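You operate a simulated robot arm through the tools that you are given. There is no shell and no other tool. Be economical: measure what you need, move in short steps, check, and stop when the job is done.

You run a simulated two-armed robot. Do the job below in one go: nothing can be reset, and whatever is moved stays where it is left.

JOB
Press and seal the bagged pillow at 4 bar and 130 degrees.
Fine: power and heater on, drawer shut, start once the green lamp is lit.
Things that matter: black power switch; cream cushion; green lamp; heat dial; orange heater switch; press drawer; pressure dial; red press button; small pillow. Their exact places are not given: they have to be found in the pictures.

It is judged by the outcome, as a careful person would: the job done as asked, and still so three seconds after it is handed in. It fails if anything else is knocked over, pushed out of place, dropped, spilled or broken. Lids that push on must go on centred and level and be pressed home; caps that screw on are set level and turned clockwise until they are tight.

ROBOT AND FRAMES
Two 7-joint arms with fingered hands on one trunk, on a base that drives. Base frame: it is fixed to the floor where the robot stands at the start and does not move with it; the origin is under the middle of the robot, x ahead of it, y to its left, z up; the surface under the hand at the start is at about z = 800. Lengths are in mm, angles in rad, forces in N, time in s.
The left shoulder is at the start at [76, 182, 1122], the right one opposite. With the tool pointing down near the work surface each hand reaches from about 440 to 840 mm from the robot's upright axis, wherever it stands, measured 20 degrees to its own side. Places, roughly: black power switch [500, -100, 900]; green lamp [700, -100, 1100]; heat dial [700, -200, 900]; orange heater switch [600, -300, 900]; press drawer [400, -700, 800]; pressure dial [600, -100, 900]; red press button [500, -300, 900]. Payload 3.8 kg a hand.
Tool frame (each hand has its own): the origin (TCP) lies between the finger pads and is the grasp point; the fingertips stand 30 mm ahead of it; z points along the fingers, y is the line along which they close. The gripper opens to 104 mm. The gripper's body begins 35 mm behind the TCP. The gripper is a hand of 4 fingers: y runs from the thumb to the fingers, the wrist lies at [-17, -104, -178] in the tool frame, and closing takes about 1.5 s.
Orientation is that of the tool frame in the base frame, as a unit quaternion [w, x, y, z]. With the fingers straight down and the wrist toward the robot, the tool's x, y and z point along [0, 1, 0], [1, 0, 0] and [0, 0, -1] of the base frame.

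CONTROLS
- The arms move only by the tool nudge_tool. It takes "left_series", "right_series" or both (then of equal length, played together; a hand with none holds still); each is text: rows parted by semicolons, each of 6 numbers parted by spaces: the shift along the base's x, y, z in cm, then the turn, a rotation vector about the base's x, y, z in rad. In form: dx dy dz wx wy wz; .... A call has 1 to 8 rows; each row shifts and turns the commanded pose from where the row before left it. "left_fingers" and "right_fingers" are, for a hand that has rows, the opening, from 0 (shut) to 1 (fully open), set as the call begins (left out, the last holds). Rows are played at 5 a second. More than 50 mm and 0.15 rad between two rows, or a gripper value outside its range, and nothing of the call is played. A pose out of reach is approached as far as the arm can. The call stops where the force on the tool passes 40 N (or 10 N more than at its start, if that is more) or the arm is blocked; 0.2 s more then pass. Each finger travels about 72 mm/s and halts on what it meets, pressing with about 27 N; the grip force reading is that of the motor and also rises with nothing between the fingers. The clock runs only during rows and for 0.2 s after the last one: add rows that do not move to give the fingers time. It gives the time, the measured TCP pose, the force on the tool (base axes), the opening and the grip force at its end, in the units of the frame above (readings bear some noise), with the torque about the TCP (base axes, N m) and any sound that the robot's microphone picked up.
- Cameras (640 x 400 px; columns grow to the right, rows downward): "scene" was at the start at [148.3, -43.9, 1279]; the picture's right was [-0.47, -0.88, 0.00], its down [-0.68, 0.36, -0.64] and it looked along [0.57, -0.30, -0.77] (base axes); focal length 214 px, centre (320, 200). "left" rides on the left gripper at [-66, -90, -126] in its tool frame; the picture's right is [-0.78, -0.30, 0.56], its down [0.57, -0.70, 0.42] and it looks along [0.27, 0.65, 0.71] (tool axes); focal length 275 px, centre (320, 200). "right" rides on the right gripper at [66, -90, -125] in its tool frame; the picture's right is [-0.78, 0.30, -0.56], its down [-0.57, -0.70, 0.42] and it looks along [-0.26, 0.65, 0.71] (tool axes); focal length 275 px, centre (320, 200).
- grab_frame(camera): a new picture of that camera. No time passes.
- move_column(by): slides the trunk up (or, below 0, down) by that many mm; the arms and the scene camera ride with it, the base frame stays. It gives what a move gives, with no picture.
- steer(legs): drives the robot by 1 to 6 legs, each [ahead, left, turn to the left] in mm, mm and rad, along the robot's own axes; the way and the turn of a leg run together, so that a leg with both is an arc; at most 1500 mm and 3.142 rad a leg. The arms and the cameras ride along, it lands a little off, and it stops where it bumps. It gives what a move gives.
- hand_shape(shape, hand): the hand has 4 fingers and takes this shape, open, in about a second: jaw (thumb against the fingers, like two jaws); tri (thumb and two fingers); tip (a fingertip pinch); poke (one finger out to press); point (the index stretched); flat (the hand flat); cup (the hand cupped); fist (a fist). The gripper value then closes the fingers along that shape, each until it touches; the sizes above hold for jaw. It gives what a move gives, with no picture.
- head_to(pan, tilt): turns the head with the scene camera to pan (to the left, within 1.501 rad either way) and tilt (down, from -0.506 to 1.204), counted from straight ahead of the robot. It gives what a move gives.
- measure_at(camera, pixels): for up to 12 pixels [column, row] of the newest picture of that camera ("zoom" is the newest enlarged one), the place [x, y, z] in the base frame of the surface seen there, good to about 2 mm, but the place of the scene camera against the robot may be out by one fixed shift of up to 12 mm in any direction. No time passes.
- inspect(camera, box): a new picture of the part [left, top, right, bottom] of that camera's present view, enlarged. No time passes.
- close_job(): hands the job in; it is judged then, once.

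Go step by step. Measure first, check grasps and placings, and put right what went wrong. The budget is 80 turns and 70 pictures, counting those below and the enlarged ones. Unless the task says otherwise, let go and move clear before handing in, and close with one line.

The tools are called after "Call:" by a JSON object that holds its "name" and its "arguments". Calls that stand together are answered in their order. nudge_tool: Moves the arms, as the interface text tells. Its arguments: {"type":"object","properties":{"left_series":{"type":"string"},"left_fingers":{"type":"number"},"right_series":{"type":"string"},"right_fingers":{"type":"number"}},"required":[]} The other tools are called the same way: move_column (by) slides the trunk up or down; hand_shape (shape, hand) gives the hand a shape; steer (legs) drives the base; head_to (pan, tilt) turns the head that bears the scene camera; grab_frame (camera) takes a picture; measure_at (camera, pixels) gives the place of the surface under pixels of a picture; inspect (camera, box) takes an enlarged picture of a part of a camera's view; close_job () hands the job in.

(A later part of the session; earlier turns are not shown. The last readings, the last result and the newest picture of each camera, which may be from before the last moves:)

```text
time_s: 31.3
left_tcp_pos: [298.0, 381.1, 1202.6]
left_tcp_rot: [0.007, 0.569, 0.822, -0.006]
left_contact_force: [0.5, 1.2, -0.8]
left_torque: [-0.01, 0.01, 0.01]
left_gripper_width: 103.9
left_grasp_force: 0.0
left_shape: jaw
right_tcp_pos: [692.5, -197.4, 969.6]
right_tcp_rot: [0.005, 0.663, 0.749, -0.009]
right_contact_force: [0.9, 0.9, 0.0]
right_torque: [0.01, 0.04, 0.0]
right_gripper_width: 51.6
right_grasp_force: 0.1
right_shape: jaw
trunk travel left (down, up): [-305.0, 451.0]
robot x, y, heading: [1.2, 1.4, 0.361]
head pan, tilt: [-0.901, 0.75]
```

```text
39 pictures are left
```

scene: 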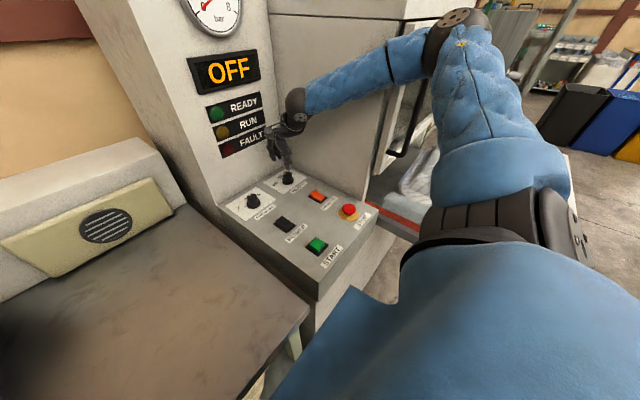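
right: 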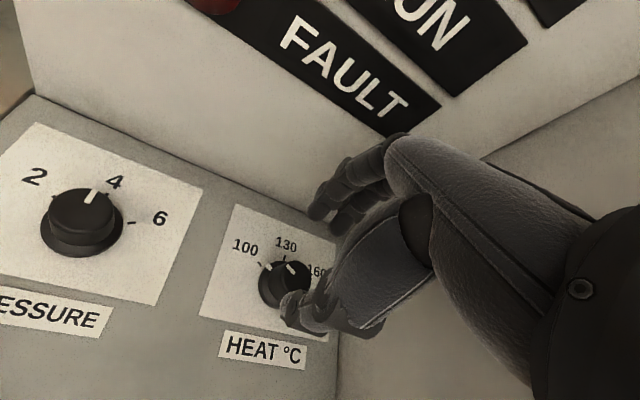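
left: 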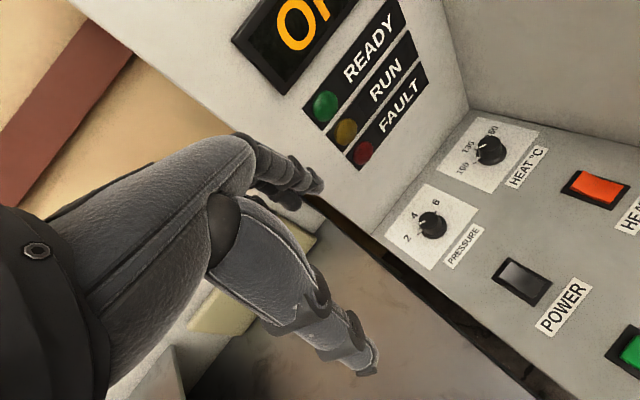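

The right forearm presses against the cabinet corner. I'll retract the right arm and use the left arm for the heat dial instead, with the robot turned right so that the panel lies on the left arm's side.

Call:
{"name": "nudge_tool", "arguments": {"right_series": "-4 2 2 0 0 0; -4 2 2 0 0 0; -4 0 2.5 0 0 0; -4 0 2.8 0 0 0; -4 0 2.8 0 0 0; -3 0 3.5 0 0 0; -3 0 3.5 0 0 0; 0 0 0 0 0 0", "right_fingers": 0.5}}

Call:
{"name": "steer", "arguments": {"legs": [[0, 0, -0.86]]}}

Call:
{"name": "grab_frame", "arguments": {"camera": "left"}}

Call:
{"name": "grab_frame", "arguments": {"camera": "scene"}}

```text
time_s: 33.1
left_tcp_pos: [304.6, 360.8, 1206.8]
left_tcp_rot: [0.0, 0.569, 0.822, 0.0]
left_contact_force: [0.2, 0.2, 0.0]
left_torque: [-0.05, 0.01, -0.04]
left_gripper_width: 103.8
left_grasp_force: 0.1
left_shape: jaw
right_tcp_pos: [439.3, -174.8, 1154.0]
right_tcp_rot: [-0.001, 0.667, 0.745, -0.001]
right_contact_force: [-0.1, 0.4, -1.0]
right_torque: [0.01, -0.03, -0.04]
right_gripper_width: 51.5
right_grasp_force: 0.1
right_shape: jaw
trunk travel left (down, up): [-305.0, 451.0]
robot x, y, heading: [0.8, -2.3, 0.359]
head pan, tilt: [-0.901, 0.75]
```

```text
time_s: 35.8
left_tcp_pos: [471.8, 5.2, 1208.0]
left_tcp_rot: [0.0, 0.861, 0.508, 0.0]
left_contact_force: [-1.3, -0.6, -0.5]
left_torque: [-0.02, 0.01, -0.01]
left_gripper_width: 103.7
left_grasp_force: 0.1
left_shape: jaw
right_tcp_pos: [151.8, -447.1, 1153.2]
right_tcp_rot: [0.0, 0.917, 0.399, 0.001]
right_contact_force: [0.3, -0.1, 0.3]
right_torque: [0.01, -0.02, 0.01]
right_gripper_width: 51.5
right_grasp_force: 0.0
right_shape: jaw
trunk travel left (down, up): [-305.0, 451.0]
robot x, y, heading: [2.8, 2.0, -0.501]
head pan, tilt: [-0.901, 0.75]
```

```text
38 pictures are left
```

left: 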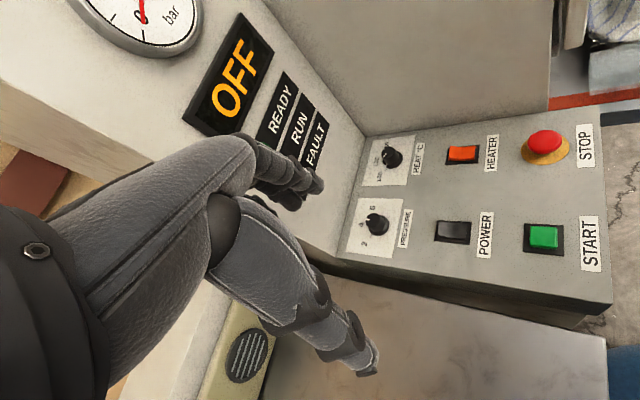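

```text
37 pictures are left
```

scene: 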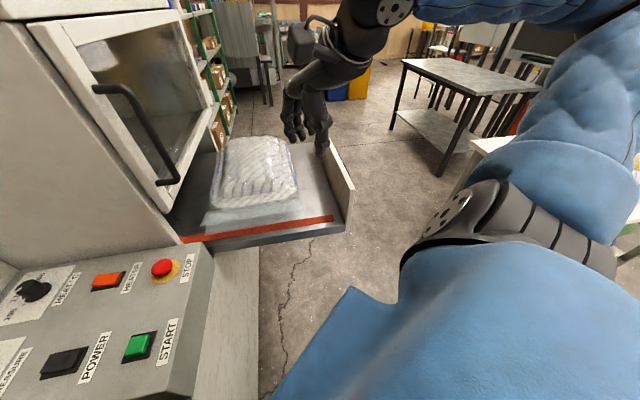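

Turn went well. Now bring the left hand diagonally down towards above the heat dial, fingers half open.

Call:
{"name": "nudge_tool", "arguments": {"left_series": "2.8 -2.75 -2.85 0 0 0.1; 2.8 -2.75 -2.85 0 0 0.1; 2.8 -2.75 -2.85 0 0 0.1; 2.8 -2.75 -2.85 0 0 0.1; 2.8 -2.75 -2.85 0 0 0.1; 2.8 -2.75 -2.85 0 0 0.1; 2.8 -2.75 -2.85 0 0 0.1; 2.8 -2.75 -2.85 0 0 0.1", "left_fingers": 0.5}}

Call:
{"name": "grab_frame", "arguments": {"camera": "left"}}

```text
time_s: 37.5
left_tcp_pos: [693.0, -215.7, 980.0]
left_tcp_rot: [0.002, 0.595, 0.804, 0.0]
left_contact_force: [-0.7, 0.1, 0.2]
left_torque: [-0.02, 0.0, 0.01]
left_gripper_width: 52.4
left_grasp_force: 0.0
left_shape: jaw
right_tcp_pos: [150.9, -445.3, 1155.1]
right_tcp_rot: [0.001, 0.917, 0.398, 0.001]
right_contact_force: [-0.7, -0.4, 0.1]
right_torque: [-0.03, -0.03, -0.01]
right_gripper_width: 51.7
right_grasp_force: 0.0
right_shape: jaw
trunk travel left (down, up): [-305.0, 451.0]
robot x, y, heading: [0.7, -4.2, -0.506]
head pan, tilt: [-0.901, 0.75]
```

```text
36 pictures are left
```

left: 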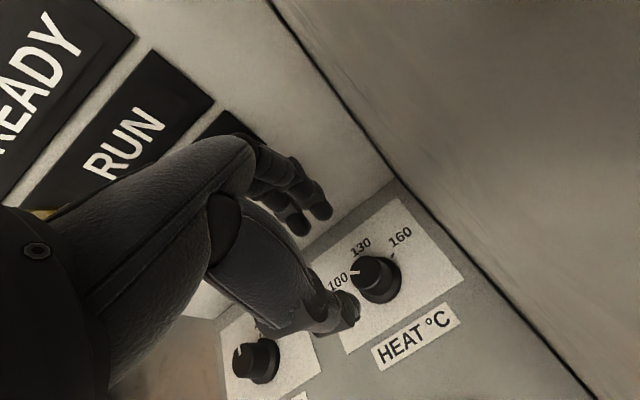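

Reached. Measure the heat cap from here.

Call:
{"name": "inspect", "arguments": {"camera": "left", "box": [310, 220, 438, 300]}}

Call:
{"name": "measure_at", "arguments": {"camera": "left", "pixels": [[370, 272], [364, 270], [378, 266], [378, 282], [354, 272], [351, 276], [390, 258]]}}

```text
5.00 times, centred on (374, 260) of left
```

zoom: 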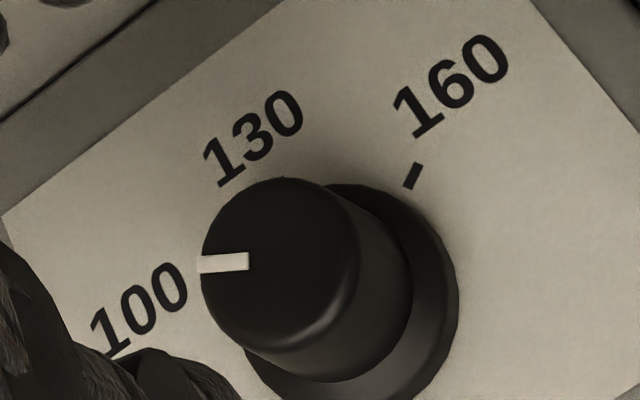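

```text
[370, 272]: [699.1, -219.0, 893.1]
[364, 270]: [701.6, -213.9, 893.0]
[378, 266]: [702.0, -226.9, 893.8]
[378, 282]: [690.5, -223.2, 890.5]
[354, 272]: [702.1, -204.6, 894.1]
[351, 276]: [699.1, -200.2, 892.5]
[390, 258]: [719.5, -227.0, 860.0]
```

Cap centre ≈ (699,-215.5). Align, descend to z≈905, and close.

Call:
{"name": "nudge_tool", "arguments": {"left_series": "0.6 0 -2.5 0 0 0; 0 0 -2.5 0 0 0; 0 0 -2.4 0 0 0; 0 0 0 0 0 0"}}

Call:
{"name": "nudge_tool", "arguments": {"left_series": "0 0 0 0 0 0; 0 0 0 0 0 0; 0 0 0 0 0 0; 0 0 0 0 0 0; 0 0 0 0 0 0; 0 0 0 0 0 0", "left_fingers": 0}}

Call:
{"name": "grab_frame", "arguments": {"camera": "left"}}

```text
time_s: 38.5
left_tcp_pos: [700.2, -215.6, 908.1]
left_tcp_rot: [0.001, 0.595, 0.804, 0.0]
left_contact_force: [-3.6, 9.5, 5.4]
left_torque: [-1.91, -0.25, -1.22]
left_gripper_width: 52.3
left_grasp_force: 0.0
left_shape: jaw
right_tcp_pos: [151.9, -446.8, 1156.1]
right_tcp_rot: [0.001, 0.917, 0.398, 0.0]
right_contact_force: [-0.4, 0.1, 0.3]
right_torque: [0.0, 0.02, 0.01]
right_gripper_width: 51.8
right_grasp_force: 0.1
right_shape: jaw
trunk travel left (down, up): [-305.0, 451.0]
robot x, y, heading: [-1.5, -3.4, -0.503]
head pan, tilt: [-0.901, 0.75]
```

```text
time_s: 40.0
left_tcp_pos: [698.7, -214.0, 906.5]
left_tcp_rot: [0.001, 0.595, 0.804, -0.001]
left_contact_force: [-5.7, 9.5, 4.6]
left_torque: [-2.64, 0.1, -1.31]
left_gripper_width: 22.8
left_grasp_force: 27.0
left_shape: jaw
right_tcp_pos: [151.2, -445.6, 1155.9]
right_tcp_rot: [0.001, 0.917, 0.398, 0.0]
right_contact_force: [-0.4, -0.6, 0.6]
right_torque: [-0.02, -0.01, 0.0]
right_gripper_width: 51.8
right_grasp_force: 0.1
right_shape: jaw
trunk travel left (down, up): [-305.0, 451.0]
robot x, y, heading: [2.6, 1.1, -0.497]
head pan, tilt: [-0.901, 0.75]
```

```text
34 pictures are left
```

left: 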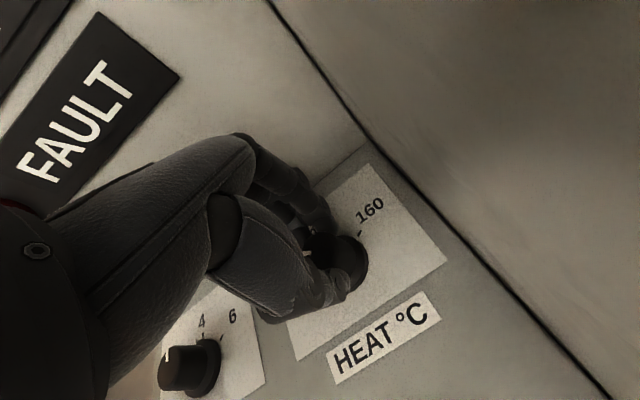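

Gripped; slight side contact (9 N). Turn clockwise stepwise.

Call:
{"name": "nudge_tool", "arguments": {"left_series": "0 0 0 0 0 -0.125; 0 0 0 0 0 -0.125; 0 0 0 0 0 -0.125; 0 0 0 0 0 -0.125; 0 0 0 0 0 0"}}

Call:
{"name": "grab_frame", "arguments": {"camera": "left"}}

```text
time_s: 41.1
left_tcp_pos: [700.0, -215.8, 906.9]
left_tcp_rot: [0.0, 0.776, 0.631, 0.0]
left_contact_force: [-12.2, 4.3, 3.6]
left_torque: [0.11, 0.25, -0.02]
left_gripper_width: 22.6
left_grasp_force: 27.6
left_shape: jaw
right_tcp_pos: [151.0, -447.0, 1155.1]
right_tcp_rot: [0.0, 0.917, 0.398, 0.001]
right_contact_force: [-0.2, 0.0, -0.6]
right_torque: [-0.02, 0.01, 0.03]
right_gripper_width: 51.5
right_grasp_force: 0.0
right_shape: jaw
trunk travel left (down, up): [-305.0, 451.0]
robot x, y, heading: [1.8, -0.7, -0.511]
head pan, tilt: [-0.901, 0.75]
```

```text
33 pictures are left
```

left: 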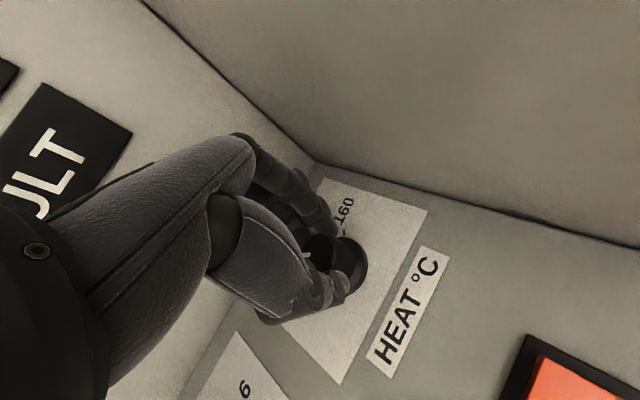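

Contact torque vanished. Continue the remaining 0.5 rad.

Call:
{"name": "nudge_tool", "arguments": {"left_series": "0 0 0 0 0 -0.125; 0 0 0 0 0 -0.125; 0 0 0 0 0 -0.125; 0 0 0 0 0 -0.125; 0 0 0 0 0 0"}}

Call:
{"name": "nudge_tool", "arguments": {"left_series": "0 0 0 0 0 0; 0 0 0 0 0 0; 0 0 0 0 0 0; -0.3 0.3 3 0 0 0; -2 2 3 0 0 0; -2 2 3 0 0 0; 0 0 0 0 0 0", "left_fingers": 0.5}}

Call:
{"name": "inspect", "arguments": {"camera": "left", "box": [256, 180, 512, 340]}}

```text
time_s: 42.4
left_tcp_pos: [700.4, -215.1, 906.9]
left_tcp_rot: [0.0, 0.908, 0.419, 0.0]
left_contact_force: [-14.4, 5.9, 1.3]
left_torque: [0.15, 0.34, -0.01]
left_gripper_width: 22.5
left_grasp_force: 26.9
left_shape: jaw
right_tcp_pos: [150.9, -446.4, 1154.5]
right_tcp_rot: [0.001, 0.917, 0.398, 0.001]
right_contact_force: [-0.2, 0.6, -0.4]
right_torque: [-0.03, 0.0, 0.02]
right_gripper_width: 51.9
right_grasp_force: 0.1
right_shape: jaw
trunk travel left (down, up): [-305.0, 451.0]
robot x, y, heading: [-0.8, -1.4, -0.503]
head pan, tilt: [-0.901, 0.75]
```

```text
time_s: 44.0
left_tcp_pos: [660.7, -171.8, 997.0]
left_tcp_rot: [-0.001, 0.907, 0.42, 0.0]
left_contact_force: [0.4, -0.1, -0.4]
left_torque: [0.0, -0.01, 0.0]
left_gripper_width: 51.5
left_grasp_force: 0.0
left_shape: jaw
right_tcp_pos: [152.3, -446.7, 1154.7]
right_tcp_rot: [0.0, 0.918, 0.397, 0.0]
right_contact_force: [0.1, 0.1, -0.5]
right_torque: [0.02, -0.01, 0.01]
right_gripper_width: 51.6
right_grasp_force: 0.0
right_shape: jaw
trunk travel left (down, up): [-305.0, 451.0]
robot x, y, heading: [-2.0, -0.8, -0.503]
head pan, tilt: [-0.901, 0.75]
```

```text
2.50 times, centred on (384, 260) of left
```

zoom: 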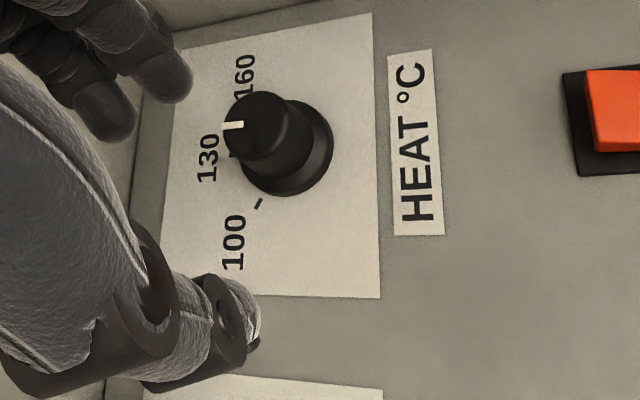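

Measure the heat pointer direction, and move up for another view of both dials.

Call:
{"name": "measure_at", "arguments": {"camera": "zoom", "pixels": [[225, 126], [242, 125], [260, 122], [258, 203], [230, 152], [250, 140], [605, 110], [600, 80], [605, 140]]}}

Call:
{"name": "nudge_tool", "arguments": {"left_series": "-4.5 1 2 0 0 0; -4.5 1 2 0 0 0; -4.5 1 2 0 0 0; -4.5 1 2 0 0 0; 0 0 0 0 0 0"}}

Call:
{"name": "grab_frame", "arguments": {"camera": "left"}}

```text
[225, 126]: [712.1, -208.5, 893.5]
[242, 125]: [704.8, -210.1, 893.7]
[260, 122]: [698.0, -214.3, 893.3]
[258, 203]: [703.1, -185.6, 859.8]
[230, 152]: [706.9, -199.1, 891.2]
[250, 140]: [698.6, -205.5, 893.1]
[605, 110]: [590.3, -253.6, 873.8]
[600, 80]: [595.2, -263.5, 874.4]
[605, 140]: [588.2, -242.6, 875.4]
```

```text
refused: row 1 steps farther than a row can; nothing moved
```

```text
31 pictures are left
```

left: 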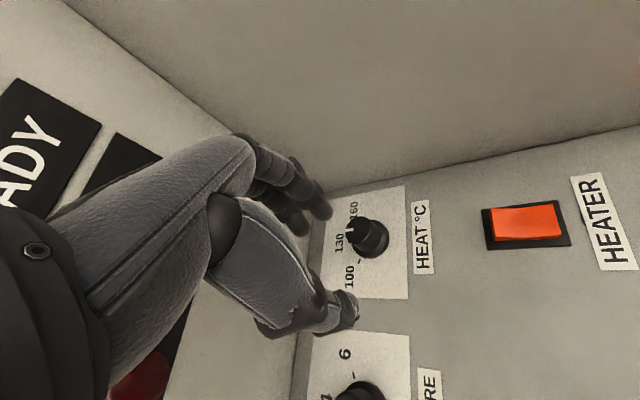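

Heat pointer ≈ 25° from x, i.e. on 130. Next: back off over the panel and take the poke shape for the switches.

Call:
{"name": "nudge_tool", "arguments": {"left_series": "-4 1 2 0 0 0; -4 1 2 0 0 0; -4 1 2 0 0 0; -2 1 0 0 0 0; 0 0 0 0 0 0"}}

Call:
{"name": "hand_shape", "arguments": {"hand": "left", "shape": "poke"}}

Call:
{"name": "grab_frame", "arguments": {"camera": "left"}}

```text
time_s: 45.1
left_tcp_pos: [517.7, -133.7, 1057.4]
left_tcp_rot: [0.001, 0.907, 0.42, -0.001]
left_contact_force: [0.2, 0.0, -0.3]
left_torque: [0.0, -0.02, 0.0]
left_gripper_width: 51.6
left_grasp_force: 0.1
left_shape: jaw
right_tcp_pos: [152.2, -447.3, 1155.2]
right_tcp_rot: [0.0, 0.918, 0.398, 0.001]
right_contact_force: [0.3, 0.0, -0.3]
right_torque: [0.03, 0.01, 0.01]
right_gripper_width: 52.0
right_grasp_force: 0.0
right_shape: jaw
trunk travel left (down, up): [-305.0, 451.0]
robot x, y, heading: [1.6, 3.5, -0.505]
head pan, tilt: [-0.901, 0.75]
```

```text
time_s: 46.0
left_tcp_pos: [519.1, -132.3, 1056.1]
left_tcp_rot: [0.0, 0.907, 0.421, 0.0]
left_contact_force: [-0.3, -0.2, -0.4]
left_torque: [0.01, -0.03, -0.01]
left_gripper_width: 0.0
left_grasp_force: 0.1
left_shape: poke
right_tcp_pos: [152.0, -447.7, 1153.8]
right_tcp_rot: [0.0, 0.918, 0.398, 0.0]
right_contact_force: [0.2, -0.7, 0.4]
right_torque: [0.01, 0.02, 0.0]
right_gripper_width: 51.9
right_grasp_force: 0.1
right_shape: jaw
trunk travel left (down, up): [-305.0, 451.0]
robot x, y, heading: [-1.2, 0.0, -0.51]
head pan, tilt: [-0.901, 0.75]
```

```text
30 pictures are left
```

left: 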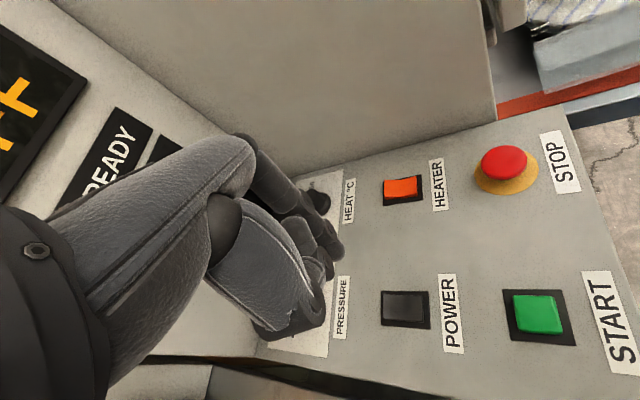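

Check the poke fingertip's place and the switch tilt.

Call:
{"name": "measure_at", "arguments": {"camera": "left", "pixels": [[337, 252], [332, 245], [328, 235], [388, 309], [404, 309], [420, 309], [391, 187], [403, 188], [415, 189], [538, 314], [505, 160], [404, 325]]}}

Call:
{"name": "inspect", "arguments": {"camera": "left", "box": [280, 150, 600, 350]}}

```text
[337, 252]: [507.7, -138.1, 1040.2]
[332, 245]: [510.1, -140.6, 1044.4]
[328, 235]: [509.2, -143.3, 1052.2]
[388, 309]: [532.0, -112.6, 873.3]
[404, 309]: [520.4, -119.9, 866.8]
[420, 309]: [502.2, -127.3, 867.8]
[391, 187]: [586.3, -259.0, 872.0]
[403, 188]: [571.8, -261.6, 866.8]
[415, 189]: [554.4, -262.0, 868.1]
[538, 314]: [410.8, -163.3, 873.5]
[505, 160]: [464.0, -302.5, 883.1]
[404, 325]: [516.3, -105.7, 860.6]
```

```text
2.00 times, centred on (440, 250) of left
```

zoom: 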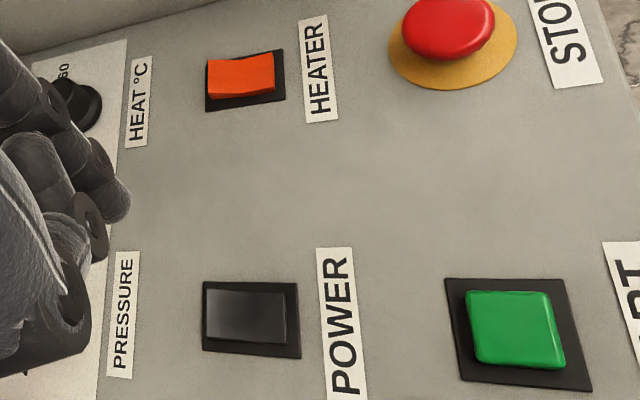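

The rockers are raised at the back (+u) end. Bring the fingertip over the back end of POWER (~(530,-117)) and lower to just above.

Call:
{"name": "nudge_tool", "arguments": {"left_series": "1.4 1.9 -3 0 0 0; 0 0 -4.5 0 0 0; 0 0 -4.3 0 0 0; 0 0 -2 0 0 0; 0 0 0 0 0 0"}}

Call:
{"name": "grab_frame", "arguments": {"camera": "left"}}

```text
time_s: 47.2
left_tcp_pos: [530.7, -113.5, 917.2]
left_tcp_rot: [0.0, 0.907, 0.42, 0.0]
left_contact_force: [0.9, 0.1, 1.2]
left_torque: [0.01, 0.03, 0.0]
left_gripper_width: 0.0
left_grasp_force: 0.0
left_shape: poke
right_tcp_pos: [152.4, -447.8, 1155.0]
right_tcp_rot: [0.0, 0.917, 0.398, 0.0]
right_contact_force: [-1.2, 0.2, 0.5]
right_torque: [-0.02, -0.02, 0.02]
right_gripper_width: 52.0
right_grasp_force: 0.0
right_shape: jaw
trunk travel left (down, up): [-305.0, 451.0]
robot x, y, heading: [-0.3, -1.9, -0.503]
head pan, tilt: [-0.901, 0.75]
```

```text
28 pictures are left
```

left: 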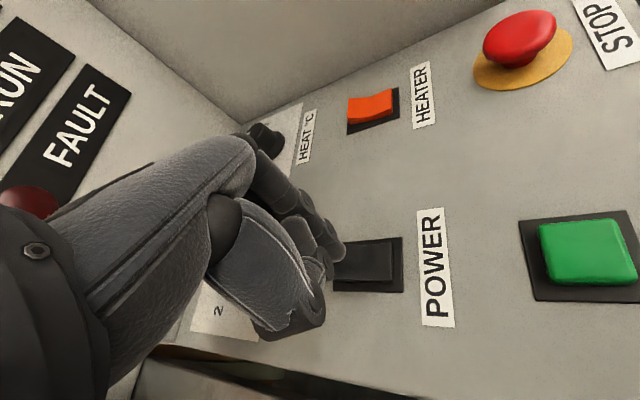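

The fingertip sits over POWER's back end. Press down gently.

Call:
{"name": "nudge_tool", "arguments": {"left_series": "0 0.4 -0.6 0 0 0; 0 0 -0.5 0 0 0; 0 0 -0.5 0 0 0; 0 0 -0.4 0 0 0; 0 0 -0.4 0 0 0; 0 0 0 0 0 0"}}

Call:
{"name": "grab_frame", "arguments": {"camera": "left"}}

```text
time_s: 48.6
left_tcp_pos: [533.2, -111.3, 899.5]
left_tcp_rot: [0.006, 0.907, 0.421, 0.003]
left_contact_force: [6.5, -2.0, 25.8]
left_torque: [0.14, -0.29, -0.09]
left_gripper_width: 0.0
left_grasp_force: 0.1
left_shape: poke
right_tcp_pos: [152.9, -446.4, 1157.0]
right_tcp_rot: [0.0, 0.918, 0.397, 0.001]
right_contact_force: [0.5, 0.4, 0.6]
right_torque: [-0.01, -0.02, 0.02]
right_gripper_width: 51.9
right_grasp_force: 0.1
right_shape: jaw
trunk travel left (down, up): [-305.0, 451.0]
robot x, y, heading: [-0.0, -0.8, -0.506]
head pan, tilt: [-0.901, 0.75]
```

```text
27 pictures are left
```

left: 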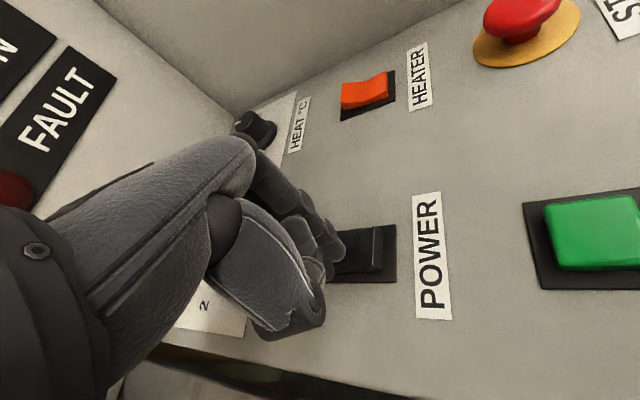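

The rocker's near end now appears raised. Lift and check the display.

Call:
{"name": "nudge_tool", "arguments": {"left_series": "0 0 3 0 0 0; -2 0 4 0 0 0; -2 0 4 0 0 0; 0 0 0 0 0 0"}}

Call:
{"name": "head_to", "arguments": {"pan": 0.2, "tilt": 0.7}}

Call:
{"name": "grab_frame", "arguments": {"camera": "scene"}}

Call:
{"name": "grab_frame", "arguments": {"camera": "left"}}

```text
time_s: 49.6
left_tcp_pos: [493.5, -108.5, 1002.5]
left_tcp_rot: [-0.001, 0.908, 0.42, 0.0]
left_contact_force: [0.0, 0.7, 0.7]
left_torque: [0.0, -0.01, -0.02]
left_gripper_width: 0.0
left_grasp_force: 0.0
left_shape: poke
right_tcp_pos: [152.6, -446.2, 1154.4]
right_tcp_rot: [0.0, 0.917, 0.398, 0.0]
right_contact_force: [-0.2, 0.3, -0.9]
right_torque: [-0.02, -0.02, -0.01]
right_gripper_width: 51.9
right_grasp_force: 0.0
right_shape: jaw
trunk travel left (down, up): [-305.0, 451.0]
robot x, y, heading: [-0.8, 0.4, -0.501]
head pan, tilt: [-0.901, 0.75]
```

```text
time_s: 51.0
left_tcp_pos: [493.1, -109.8, 1002.9]
left_tcp_rot: [0.0, 0.907, 0.42, 0.0]
left_contact_force: [0.2, -0.2, 0.4]
left_torque: [0.01, 0.02, 0.0]
left_gripper_width: 0.1
left_grasp_force: 0.1
left_shape: poke
right_tcp_pos: [153.0, -447.0, 1154.8]
right_tcp_rot: [0.0, 0.917, 0.398, 0.001]
right_contact_force: [0.5, 0.9, 0.0]
right_torque: [-0.01, 0.0, 0.0]
right_gripper_width: 52.0
right_grasp_force: 0.0
right_shape: jaw
trunk travel left (down, up): [-305.0, 451.0]
robot x, y, heading: [1.4, -0.1, -0.504]
head pan, tilt: [0.201, 0.7]
```

```text
26 pictures are left
```

scene: 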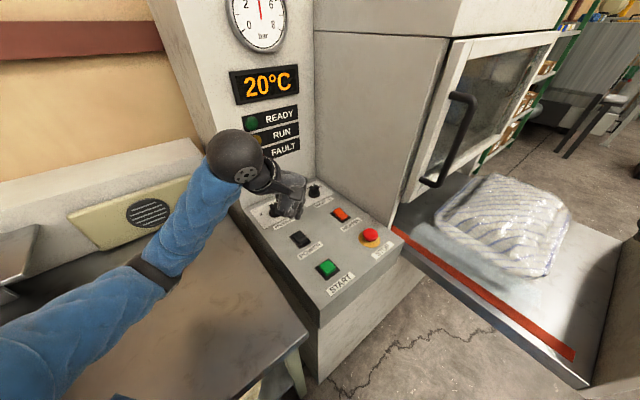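

```text
25 pictures are left
```

left: 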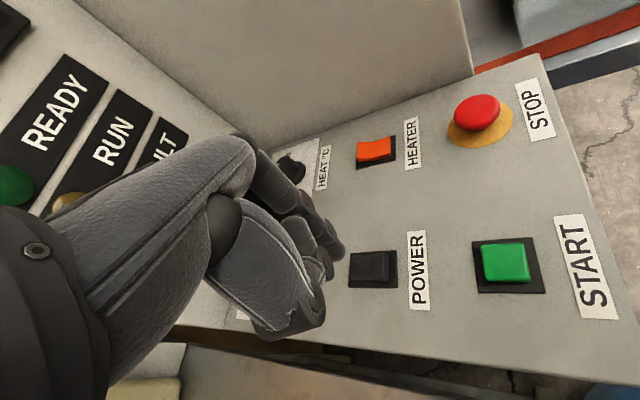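

Power is on: display shows 20°C and the gauge needle points to 4. Next the heater's back end.

Call:
{"name": "nudge_tool", "arguments": {"left_series": "2.4 -3.6 0 0 0 0; 2.4 -3.6 0 0 0 0; 2.3 -3.6 0 0 0 0; 2.2 -3.5 0 0 0 0; 0 0 -4.3 0 0 0; 0 0 -4.3 0 0 0; 0 0 0 0 0 0"}}

Call:
{"name": "grab_frame", "arguments": {"camera": "left"}}

```text
time_s: 52.6
left_tcp_pos: [587.0, -254.0, 917.9]
left_tcp_rot: [0.001, 0.908, 0.42, 0.001]
left_contact_force: [0.4, 0.4, 0.1]
left_torque: [-0.02, -0.02, -0.02]
left_gripper_width: 0.0
left_grasp_force: 0.0
left_shape: poke
right_tcp_pos: [152.0, -446.8, 1155.9]
right_tcp_rot: [-0.001, 0.918, 0.397, 0.0]
right_contact_force: [-0.3, 0.2, 0.3]
right_torque: [-0.01, -0.03, -0.03]
right_gripper_width: 52.0
right_grasp_force: 0.1
right_shape: jaw
trunk travel left (down, up): [-305.0, 451.0]
robot x, y, heading: [-0.2, -1.9, -0.504]
head pan, tilt: [0.201, 0.7]
```

```text
24 pictures are left
```

left: 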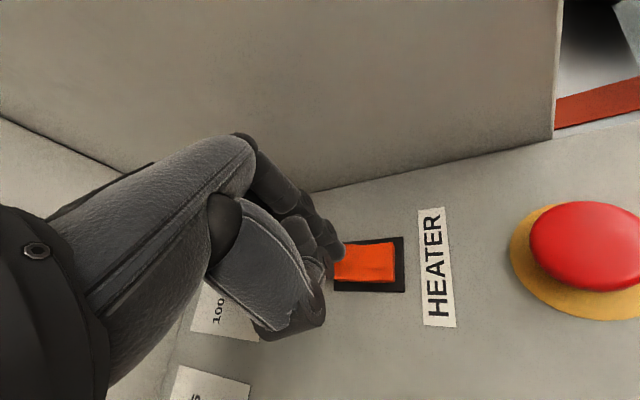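

Positioned like before over the raised end. Press and lift.

Call:
{"name": "nudge_tool", "arguments": {"left_series": "0 0.3 -0.6 0 0 0; 0 0 -0.5 0 0 0; 0 0 -0.5 0 0 0; 0 0 -0.4 0 0 0; 0 0 -0.4 0 0 0; 0 0 0 0 0 0"}}

Call:
{"name": "nudge_tool", "arguments": {"left_series": "0 0 4 0 0 0; -3 1 3 0 0 0; -3 2 3 0 0 0; -3 3 2 0 0 0; -3 3 2 0 0 0; 0 0 0 0 0 0"}}

Call:
{"name": "grab_frame", "arguments": {"camera": "scene"}}

Call:
{"name": "inspect", "arguments": {"camera": "left", "box": [240, 40, 560, 240]}}

```text
time_s: 54.0
left_tcp_pos: [587.3, -251.0, 900.7]
left_tcp_rot: [0.005, 0.907, 0.421, 0.002]
left_contact_force: [6.8, 0.0, 23.6]
left_torque: [0.19, -0.23, -0.04]
left_gripper_width: 0.0
left_grasp_force: 0.0
left_shape: poke
right_tcp_pos: [150.9, -447.0, 1155.4]
right_tcp_rot: [0.001, 0.917, 0.398, 0.001]
right_contact_force: [1.0, -0.5, 0.2]
right_torque: [0.0, 0.0, 0.02]
right_gripper_width: 51.7
right_grasp_force: 0.0
right_shape: jaw
trunk travel left (down, up): [-305.0, 451.0]
robot x, y, heading: [0.0, 0.8, -0.506]
head pan, tilt: [0.201, 0.7]
```

```text
time_s: 55.4
left_tcp_pos: [464.6, -158.8, 1034.3]
left_tcp_rot: [-0.001, 0.907, 0.421, 0.0]
left_contact_force: [-0.1, -0.3, 0.5]
left_torque: [-0.04, 0.01, 0.02]
left_gripper_width: 0.0
left_grasp_force: 0.1
left_shape: poke
right_tcp_pos: [152.3, -447.6, 1156.0]
right_tcp_rot: [-0.001, 0.917, 0.399, 0.0]
right_contact_force: [0.9, -0.3, 0.3]
right_torque: [0.0, 0.03, -0.01]
right_gripper_width: 52.1
right_grasp_force: 0.0
right_shape: jaw
trunk travel left (down, up): [-305.0, 451.0]
robot x, y, heading: [0.9, 0.8, -0.507]
head pan, tilt: [0.201, 0.7]
```

```text
23 pictures are left
```

scene: 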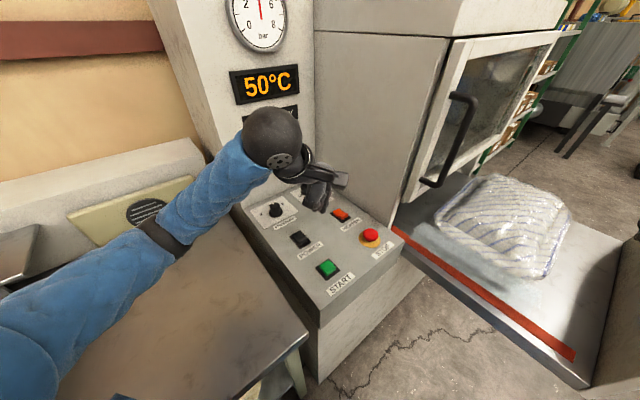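

```text
2.00 times, centred on (400, 140) of left
```

zoom: 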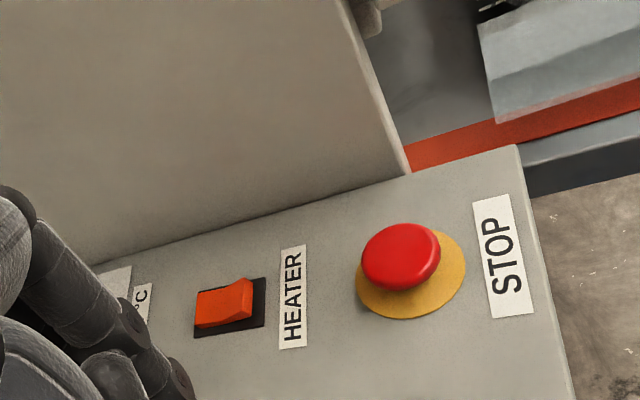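

Heater on, 50°C and rising. Now the drawer: pull the left hand back, then turn right to bring the right arm behind the drawer's front panel.

Call:
{"name": "nudge_tool", "arguments": {"left_series": "-1.2 3.7 1.7 0 0 0; -1.2 3.7 1.7 0 0 0; -1.2 3.7 1.7 0 0 0; -1.2 3.7 1.7 0 0 0; -1.2 3.7 1.7 0 0 0; -1.2 3.7 1.7 0 0 0; -1.2 3.7 1.7 0 0 0; 0 0 0 0 0 0"}}

Call:
{"name": "steer", "arguments": {"legs": [[0, 0, -0.45]]}}

Call:
{"name": "head_to", "arguments": {"pan": -0.4, "tilt": 0.8}}

Call:
{"name": "grab_frame", "arguments": {"camera": "scene"}}

Call:
{"name": "grab_frame", "arguments": {"camera": "right"}}

```text
time_s: 57.2
left_tcp_pos: [403.3, 87.6, 1171.2]
left_tcp_rot: [0.0, 0.908, 0.419, 0.0]
left_contact_force: [0.7, -0.3, -0.1]
left_torque: [0.02, 0.0, -0.01]
left_gripper_width: 0.1
left_grasp_force: 0.0
left_shape: poke
left hand out of reach, approached as far as the arm can: row 4, 5, 6
right_tcp_pos: [152.4, -447.6, 1154.2]
right_tcp_rot: [-0.001, 0.917, 0.398, 0.0]
right_contact_force: [-0.6, 0.6, -0.6]
right_torque: [0.05, 0.01, 0.0]
right_gripper_width: 51.8
right_grasp_force: 0.0
right_shape: jaw
trunk travel left (down, up): [-305.0, 451.0]
robot x, y, heading: [-2.4, 0.0, -0.5]
head pan, tilt: [0.201, 0.7]
```

```text
time_s: 58.9
left_tcp_pos: [401.7, -92.7, 1170.7]
left_tcp_rot: [-0.001, 0.978, 0.209, 0.0]
left_contact_force: [0.0, 0.0, -0.6]
left_torque: [0.01, 0.01, 0.03]
left_gripper_width: 0.0
left_grasp_force: 0.1
left_shape: poke
right_tcp_pos: [-55.3, -469.5, 1155.1]
right_tcp_rot: [-0.001, 0.983, 0.186, 0.001]
right_contact_force: [-0.5, 0.2, -0.2]
right_torque: [0.0, -0.02, 0.02]
right_gripper_width: 51.7
right_grasp_force: 0.0
right_shape: jaw
trunk travel left (down, up): [-305.0, 451.0]
robot x, y, heading: [-1.5, -2.3, -0.957]
head pan, tilt: [0.201, 0.7]
```

```text
time_s: 59.9
left_tcp_pos: [400.3, -93.5, 1170.9]
left_tcp_rot: [0.0, 0.978, 0.209, 0.0]
left_contact_force: [0.2, -0.3, 0.4]
left_torque: [0.0, 0.03, 0.01]
left_gripper_width: 0.1
left_grasp_force: 0.1
left_shape: poke
right_tcp_pos: [-55.3, -470.3, 1154.6]
right_tcp_rot: [-0.001, 0.983, 0.185, 0.0]
right_contact_force: [0.1, -0.3, -0.4]
right_torque: [-0.04, -0.01, -0.01]
right_gripper_width: 52.0
right_grasp_force: 0.1
right_shape: jaw
trunk travel left (down, up): [-305.0, 451.0]
robot x, y, heading: [-2.3, 1.4, -0.949]
head pan, tilt: [-0.4, 0.799]
```

```text
21 pictures are left
```

scene: 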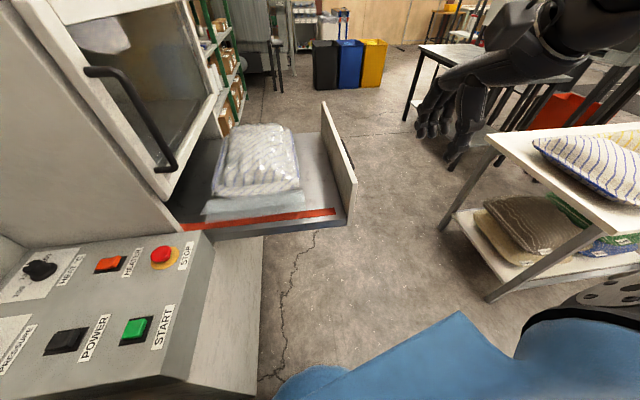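

```text
20 pictures are left
```

right: 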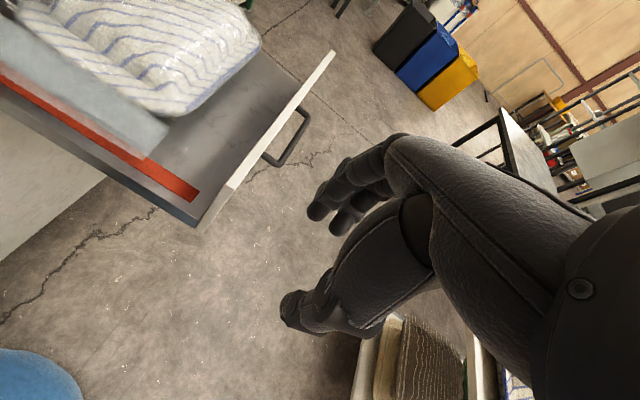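

The drawer panel shows an outer handle (285,140 in the right view). Measure panel, handle and the side table.

Call:
{"name": "measure_at", "arguments": {"camera": "right", "pixels": [[200, 222], [207, 218], [329, 55], [260, 150], [268, 158], [305, 115], [283, 160], [290, 150], [240, 190], [375, 360], [225, 185]]}}

Call:
{"name": "measure_at", "arguments": {"camera": "scene", "pixels": [[354, 205], [350, 180], [324, 103], [340, 180], [490, 140], [490, 300], [345, 222], [160, 185], [535, 160], [168, 150]]}}

```text
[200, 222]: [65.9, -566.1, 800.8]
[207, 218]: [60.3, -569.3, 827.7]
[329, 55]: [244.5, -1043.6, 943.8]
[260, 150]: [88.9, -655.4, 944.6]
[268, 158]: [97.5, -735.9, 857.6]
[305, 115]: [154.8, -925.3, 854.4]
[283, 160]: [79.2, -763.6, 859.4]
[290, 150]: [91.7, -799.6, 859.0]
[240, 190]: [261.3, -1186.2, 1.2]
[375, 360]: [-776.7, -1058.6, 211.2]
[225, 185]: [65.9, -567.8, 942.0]
```

```text
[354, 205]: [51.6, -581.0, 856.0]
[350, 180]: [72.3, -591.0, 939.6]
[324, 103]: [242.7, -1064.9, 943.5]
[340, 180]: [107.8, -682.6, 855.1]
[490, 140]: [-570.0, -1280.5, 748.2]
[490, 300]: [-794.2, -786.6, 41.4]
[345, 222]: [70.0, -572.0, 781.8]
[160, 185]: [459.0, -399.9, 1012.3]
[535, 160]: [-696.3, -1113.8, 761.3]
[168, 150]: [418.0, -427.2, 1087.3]
```

Panel outer face is at about u=-170 (u along the slide), top z 944, handle bar at z 858. I move the right hand outside the panel, above its handle level, turning it so that the finger backs face the push direction.

Call:
{"name": "nudge_tool", "arguments": {"right_series": "1 -4.4 0 0 0 0.14; 1 -4.4 0 0 0 0.14; 1 -4.4 0 0 0 0.14; 1 -4.4 0 0 0 0.14; 1 -4.4 0 0 0 0.14; 1 -4.4 0 0 0 0.14; 1 -4 0 0 0 0.14; 0 0 0 0 0 0.14", "right_fingers": 0}}

Call:
{"name": "nudge_tool", "arguments": {"right_series": "0 0 -4.5 0 0 0; 0 0 -4.5 0 0 0; 0 0 -4.5 0 0 0; 0 0 -4.5 0 0 0; 0 0 -3 0 0 0; 0 0 0 0 0 0"}}

Call:
{"name": "grab_frame", "arguments": {"camera": "right"}}

Call:
{"name": "grab_frame", "arguments": {"camera": "scene"}}

```text
time_s: 61.7
left_tcp_pos: [399.4, -91.6, 1171.6]
left_tcp_rot: [-0.001, 0.978, 0.209, 0.0]
left_contact_force: [-0.6, 0.1, 0.7]
left_torque: [0.01, 0.01, -0.01]
left_gripper_width: 0.0
left_grasp_force: 0.0
left_shape: poke
right_tcp_pos: [16.1, -773.0, 1154.5]
right_tcp_rot: [0.0, 0.734, 0.68, 0.002]
right_contact_force: [0.3, -0.6, -0.4]
right_torque: [-0.02, -0.01, -0.01]
right_gripper_width: 0.0
right_grasp_force: 26.8
right_shape: jaw
trunk travel left (down, up): [-305.0, 451.0]
robot x, y, heading: [2.7, -1.8, -0.952]
head pan, tilt: [-0.4, 0.799]
```

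```text
time_s: 63.1
left_tcp_pos: [401.1, -91.8, 1170.8]
left_tcp_rot: [-0.001, 0.978, 0.209, 0.0]
left_contact_force: [0.4, 0.2, 0.1]
left_torque: [0.01, -0.01, -0.01]
left_gripper_width: 0.0
left_grasp_force: 0.1
left_shape: poke
right_tcp_pos: [14.5, -774.7, 944.3]
right_tcp_rot: [0.001, 0.735, 0.678, 0.0]
right_contact_force: [-0.8, 0.1, -0.1]
right_torque: [-0.01, -0.02, 0.02]
right_gripper_width: 0.2
right_grasp_force: 26.6
right_shape: jaw
trunk travel left (down, up): [-305.0, 451.0]
robot x, y, heading: [0.9, -1.4, -0.95]
head pan, tilt: [-0.4, 0.799]
```

```text
19 pictures are left
```

right: 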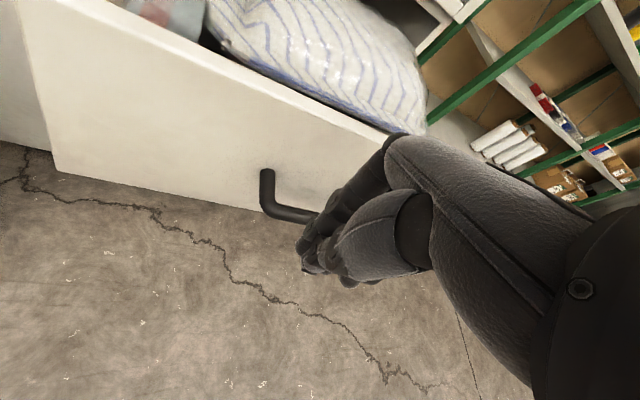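

```text
18 pictures are left
```

scene: 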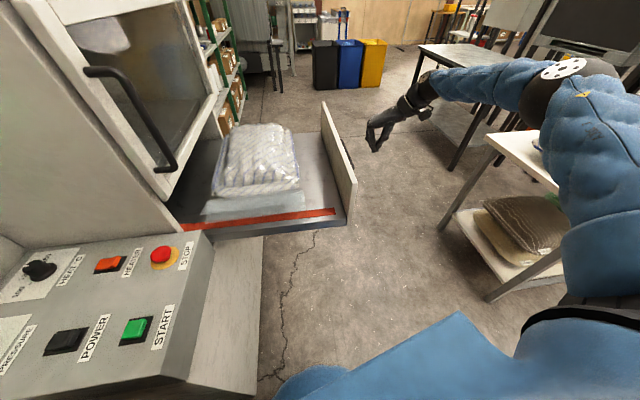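

Hand is outside the panel. I'd rather push on the drawer's own handle bar (z 858) — drive 80 mm ahead so it's in better reach, then lower.

Call:
{"name": "steer", "arguments": {"legs": [[80, 0, 0]]}}

Call:
{"name": "nudge_tool", "arguments": {"right_series": "0 0 -4 0 0 0; 0 0 -3.7 0 0 0; 0 0 0 0 0 0"}}

Call:
{"name": "grab_frame", "arguments": {"camera": "right"}}

```text
time_s: 64.2
left_tcp_pos: [435.4, -150.4, 1171.0]
left_tcp_rot: [0.0, 0.976, 0.217, 0.0]
left_contact_force: [0.6, 0.3, 0.2]
left_torque: [-0.05, -0.07, 0.03]
left_gripper_width: 0.0
left_grasp_force: 0.1
left_shape: poke
right_tcp_pos: [61.0, -838.3, 945.4]
right_tcp_rot: [-0.001, 0.729, 0.685, 0.001]
right_contact_force: [0.9, -0.7, 0.5]
right_torque: [0.01, 0.0, -0.02]
right_gripper_width: 0.1
right_grasp_force: 26.0
right_shape: jaw
trunk travel left (down, up): [-305.0, 451.0]
robot x, y, heading: [33.1, -66.2, -0.936]
head pan, tilt: [-0.4, 0.799]
```

```text
time_s: 65.0
left_tcp_pos: [436.7, -149.8, 1170.2]
left_tcp_rot: [0.0, 0.976, 0.217, 0.0]
left_contact_force: [-0.6, -0.7, 0.2]
left_torque: [0.0, 0.0, 0.01]
left_gripper_width: 0.2
left_grasp_force: 0.1
left_shape: poke
right_tcp_pos: [53.6, -809.7, 888.4]
right_tcp_rot: [0.0, 0.729, 0.685, 0.0]
right_contact_force: [0.0, -0.7, -0.6]
right_torque: [0.0, -0.02, 0.0]
right_gripper_width: 0.0
right_grasp_force: 27.4
right_shape: jaw
right hand out of reach, approached as far as the arm can: row 1, 2
trunk travel left (down, up): [-305.0, 451.0]
robot x, y, heading: [33.9, -59.8, -0.936]
head pan, tilt: [-0.4, 0.799]
```

```text
17 pictures are left
```

right: 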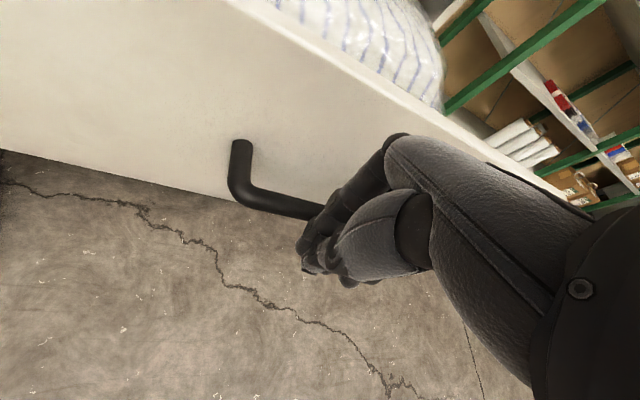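

Slightly too high for the bar; lower the trunk 25 mm, then push along the slide direction.

Call:
{"name": "move_column", "arguments": {"by": -25}}

Call:
{"name": "nudge_tool", "arguments": {"right_series": "2.8 1.1 0 0 0 0; 2.8 1.1 0 0 0 0; 2.8 1.1 0 0 0 0; 2.8 1.1 0 0 0 0; 0 0 0 0 0 0"}}

Call:
{"name": "grab_frame", "arguments": {"camera": "right"}}

```text
time_s: 65.7
left_tcp_pos: [439.8, -153.5, 1143.8]
left_tcp_rot: [-0.006, 0.976, 0.217, -0.002]
left_contact_force: [0.7, 0.6, -0.4]
left_torque: [-0.03, -0.01, 0.01]
left_gripper_width: 0.1
left_grasp_force: 0.2
left_shape: poke
right_tcp_pos: [56.1, -808.8, 864.1]
right_tcp_rot: [0.001, 0.729, 0.685, 0.0]
right_contact_force: [0.2, -0.8, 0.1]
right_torque: [-0.02, 0.01, 0.0]
right_gripper_width: 0.0
right_grasp_force: 26.8
right_shape: jaw
trunk travel left (down, up): [-280.0, 476.0]
robot x, y, heading: [32.9, -63.8, -0.931]
head pan, tilt: [-0.4, 0.799]
```

```text
time_s: 66.9
left_tcp_pos: [439.8, -152.7, 1143.8]
left_tcp_rot: [-0.006, 0.976, 0.217, -0.003]
left_contact_force: [0.1, 0.3, 0.6]
left_torque: [0.03, 0.04, 0.01]
left_gripper_width: 0.0
left_grasp_force: 0.2
left_shape: poke
right_tcp_pos: [164.1, -766.7, 864.3]
right_tcp_rot: [0.0, 0.729, 0.685, 0.0]
right_contact_force: [-0.5, 0.3, -1.3]
right_torque: [0.04, -0.01, 0.02]
right_gripper_width: 0.0
right_grasp_force: 26.9
right_shape: jaw
trunk travel left (down, up): [-280.0, 476.0]
robot x, y, heading: [32.1, -65.2, -0.934]
head pan, tilt: [-0.4, 0.799]
```

```text
16 pictures are left
```

right: 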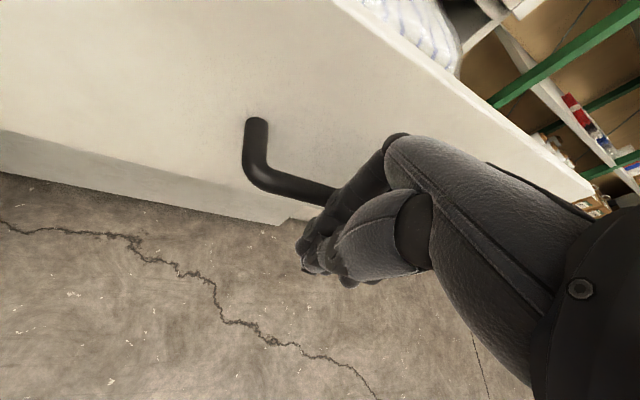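

The drawer seems to slide with little force. Ease the left arm up and back, and continue pushing.

Call:
{"name": "nudge_tool", "arguments": {"right_series": "3.2 1.3 0 0 0 0; 3.2 1.3 0 0 0 0; 3.2 1.3 0 0 0 0; 3.2 1.3 0 0 0 0; 3.2 1.3 0 0 0 0; 3.2 1.3 0 0 0 0; 0 0 0 0 0 0", "left_series": "-2 0 3 0 0 0; -2 0 3 0 0 0; -2 0 0 0 0 0; 0 0 0 0 0 0; 0 0 0 0 0 0; 0 0 0 0 0 0; 0 0 0 0 0 0"}}

Call:
{"name": "grab_frame", "arguments": {"camera": "scene"}}

```text
time_s: 68.5
left_tcp_pos: [380.6, -153.5, 1205.0]
left_tcp_rot: [-0.007, 0.976, 0.217, -0.003]
left_contact_force: [-1.1, -1.3, 0.7]
left_torque: [0.02, 0.04, 0.02]
left_gripper_width: 0.1
left_grasp_force: 0.0
left_shape: poke
right_tcp_pos: [288.5, -659.6, 898.2]
right_tcp_rot: [-0.001, 0.73, 0.684, 0.001]
right_contact_force: [-0.5, -0.2, 0.2]
right_torque: [0.02, 0.02, 0.01]
right_gripper_width: 0.0
right_grasp_force: 26.8
right_shape: jaw
right hand out of reach, approached as far as the arm can: row 3, 4, 5, 6
trunk travel left (down, up): [-280.0, 476.0]
robot x, y, heading: [35.0, -68.8, -0.931]
head pan, tilt: [-0.4, 0.799]
```

```text
15 pictures are left
```

scene: 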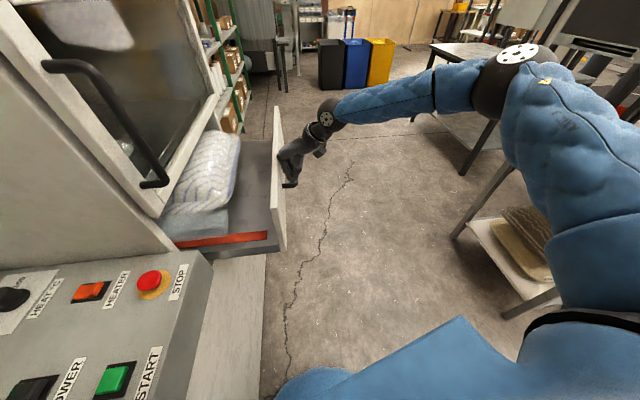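

The drawer is half shut; the arm ran to its limit. I'll draw the hand back along the slide, then turn the base left, which sweeps the hand along the push direction into a better posture.

Call:
{"name": "nudge_tool", "arguments": {"right_series": "-3.6 -1.5 -0.8 0 0 0; -3.6 -1.5 -0.8 0 0 0; -3.6 -1.5 -0.8 0 0 0; -3.6 -1.5 -0.6 0 0 0; -3.6 -1.5 0 0 0 0; -3.6 -1.5 0 0 0 0; 0 0 0 0 0 0"}}

Call:
{"name": "measure_at", "arguments": {"camera": "scene", "pixels": [[285, 250], [279, 110], [284, 200], [170, 243], [155, 185], [168, 215], [275, 240]]}}

```text
time_s: 70.1
left_tcp_pos: [380.8, -154.7, 1205.4]
left_tcp_rot: [-0.006, 0.976, 0.217, -0.004]
left_contact_force: [0.4, 0.4, 0.1]
left_torque: [0.03, 0.02, 0.01]
left_gripper_width: 0.1
left_grasp_force: 0.2
left_shape: poke
right_tcp_pos: [77.6, -749.8, 867.7]
right_tcp_rot: [0.0, 0.728, 0.685, 0.0]
right_contact_force: [-0.3, -0.1, 0.8]
right_torque: [0.01, 0.02, -0.02]
right_gripper_width: 0.0
right_grasp_force: 26.9
right_shape: jaw
trunk travel left (down, up): [-280.0, 476.0]
robot x, y, heading: [36.5, -64.3, -0.927]
head pan, tilt: [-0.4, 0.799]
```

```text
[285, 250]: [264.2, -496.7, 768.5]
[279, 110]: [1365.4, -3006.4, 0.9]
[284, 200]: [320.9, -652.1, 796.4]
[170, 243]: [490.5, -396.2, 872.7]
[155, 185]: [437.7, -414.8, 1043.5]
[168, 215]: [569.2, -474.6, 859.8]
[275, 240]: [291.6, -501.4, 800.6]
```

Panel outer face is now at u≈52, about 240 mm to go. Turn the base left 0.42 to sweep and push.

Call:
{"name": "steer", "arguments": {"legs": [[0, 0, 0.42]]}}

Call:
{"name": "grab_frame", "arguments": {"camera": "right"}}

```text
time_s: 71.7
left_tcp_pos: [386.8, -7.3, 1205.4]
left_tcp_rot: [-0.007, 0.911, 0.413, -0.005]
left_contact_force: [-0.7, -0.9, -0.1]
left_torque: [0.03, -0.02, -0.01]
left_gripper_width: 0.0
left_grasp_force: 0.1
left_shape: poke
right_tcp_pos: [349.1, -673.6, 868.7]
right_tcp_rot: [-0.001, 0.572, 0.82, 0.0]
right_contact_force: [-0.5, 0.0, -0.4]
right_torque: [0.02, 0.01, -0.01]
right_gripper_width: 0.2
right_grasp_force: 26.4
right_shape: jaw
trunk travel left (down, up): [-280.0, 476.0]
robot x, y, heading: [32.5, -61.9, -0.515]
head pan, tilt: [-0.4, 0.799]
```

```text
14 pictures are left
```

right: 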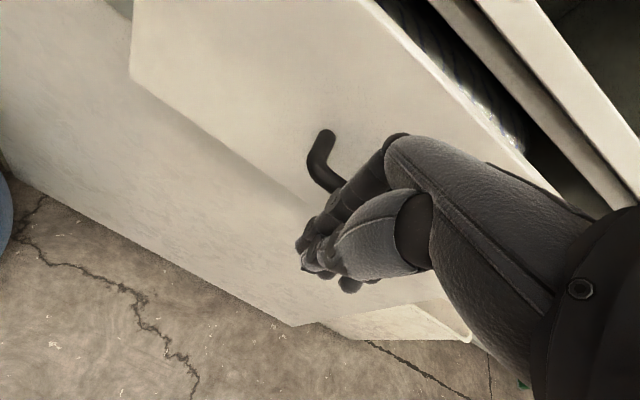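

The pushing posture is aligned with the slide now. Push on with the arm.

Call:
{"name": "nudge_tool", "arguments": {"right_series": "2.8 1.15 0 0 0 0; 2.8 1.15 0 0 0 0; 2.8 1.15 0 0 0 0; 2.8 1.15 0 0 0 0; 2.8 1.15 0 0 0 0; 0 0 0 0 0 0"}}

Call:
{"name": "grab_frame", "arguments": {"camera": "right"}}

```text
time_s: 72.9
left_tcp_pos: [383.8, -7.4, 1206.2]
left_tcp_rot: [-0.005, 0.911, 0.411, -0.003]
left_contact_force: [-0.4, 0.4, 0.0]
left_torque: [0.03, 0.01, 0.01]
left_gripper_width: 0.0
left_grasp_force: 0.2
left_shape: poke
right_tcp_pos: [468.8, -625.9, 865.7]
right_tcp_rot: [-0.004, 0.574, 0.819, -0.005]
right_contact_force: [-24.6, -0.3, 15.8]
right_torque: [0.03, 0.1, 0.14]
right_gripper_width: 0.0
right_grasp_force: 27.1
right_shape: jaw
trunk travel left (down, up): [-280.0, 476.0]
robot x, y, heading: [33.3, -63.2, -0.52]
head pan, tilt: [-0.4, 0.799]
stopped in row 5 (right hand): the force on the tool passed its limit at 46 N (the readings are from after the stop); the commanded pose is now the measured one
```

```text
13 pictures are left
```

right: 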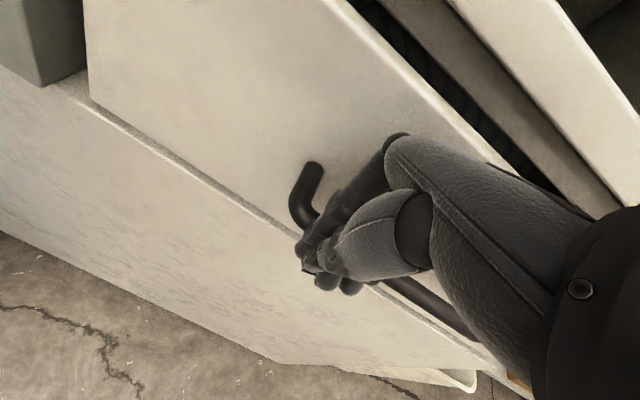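

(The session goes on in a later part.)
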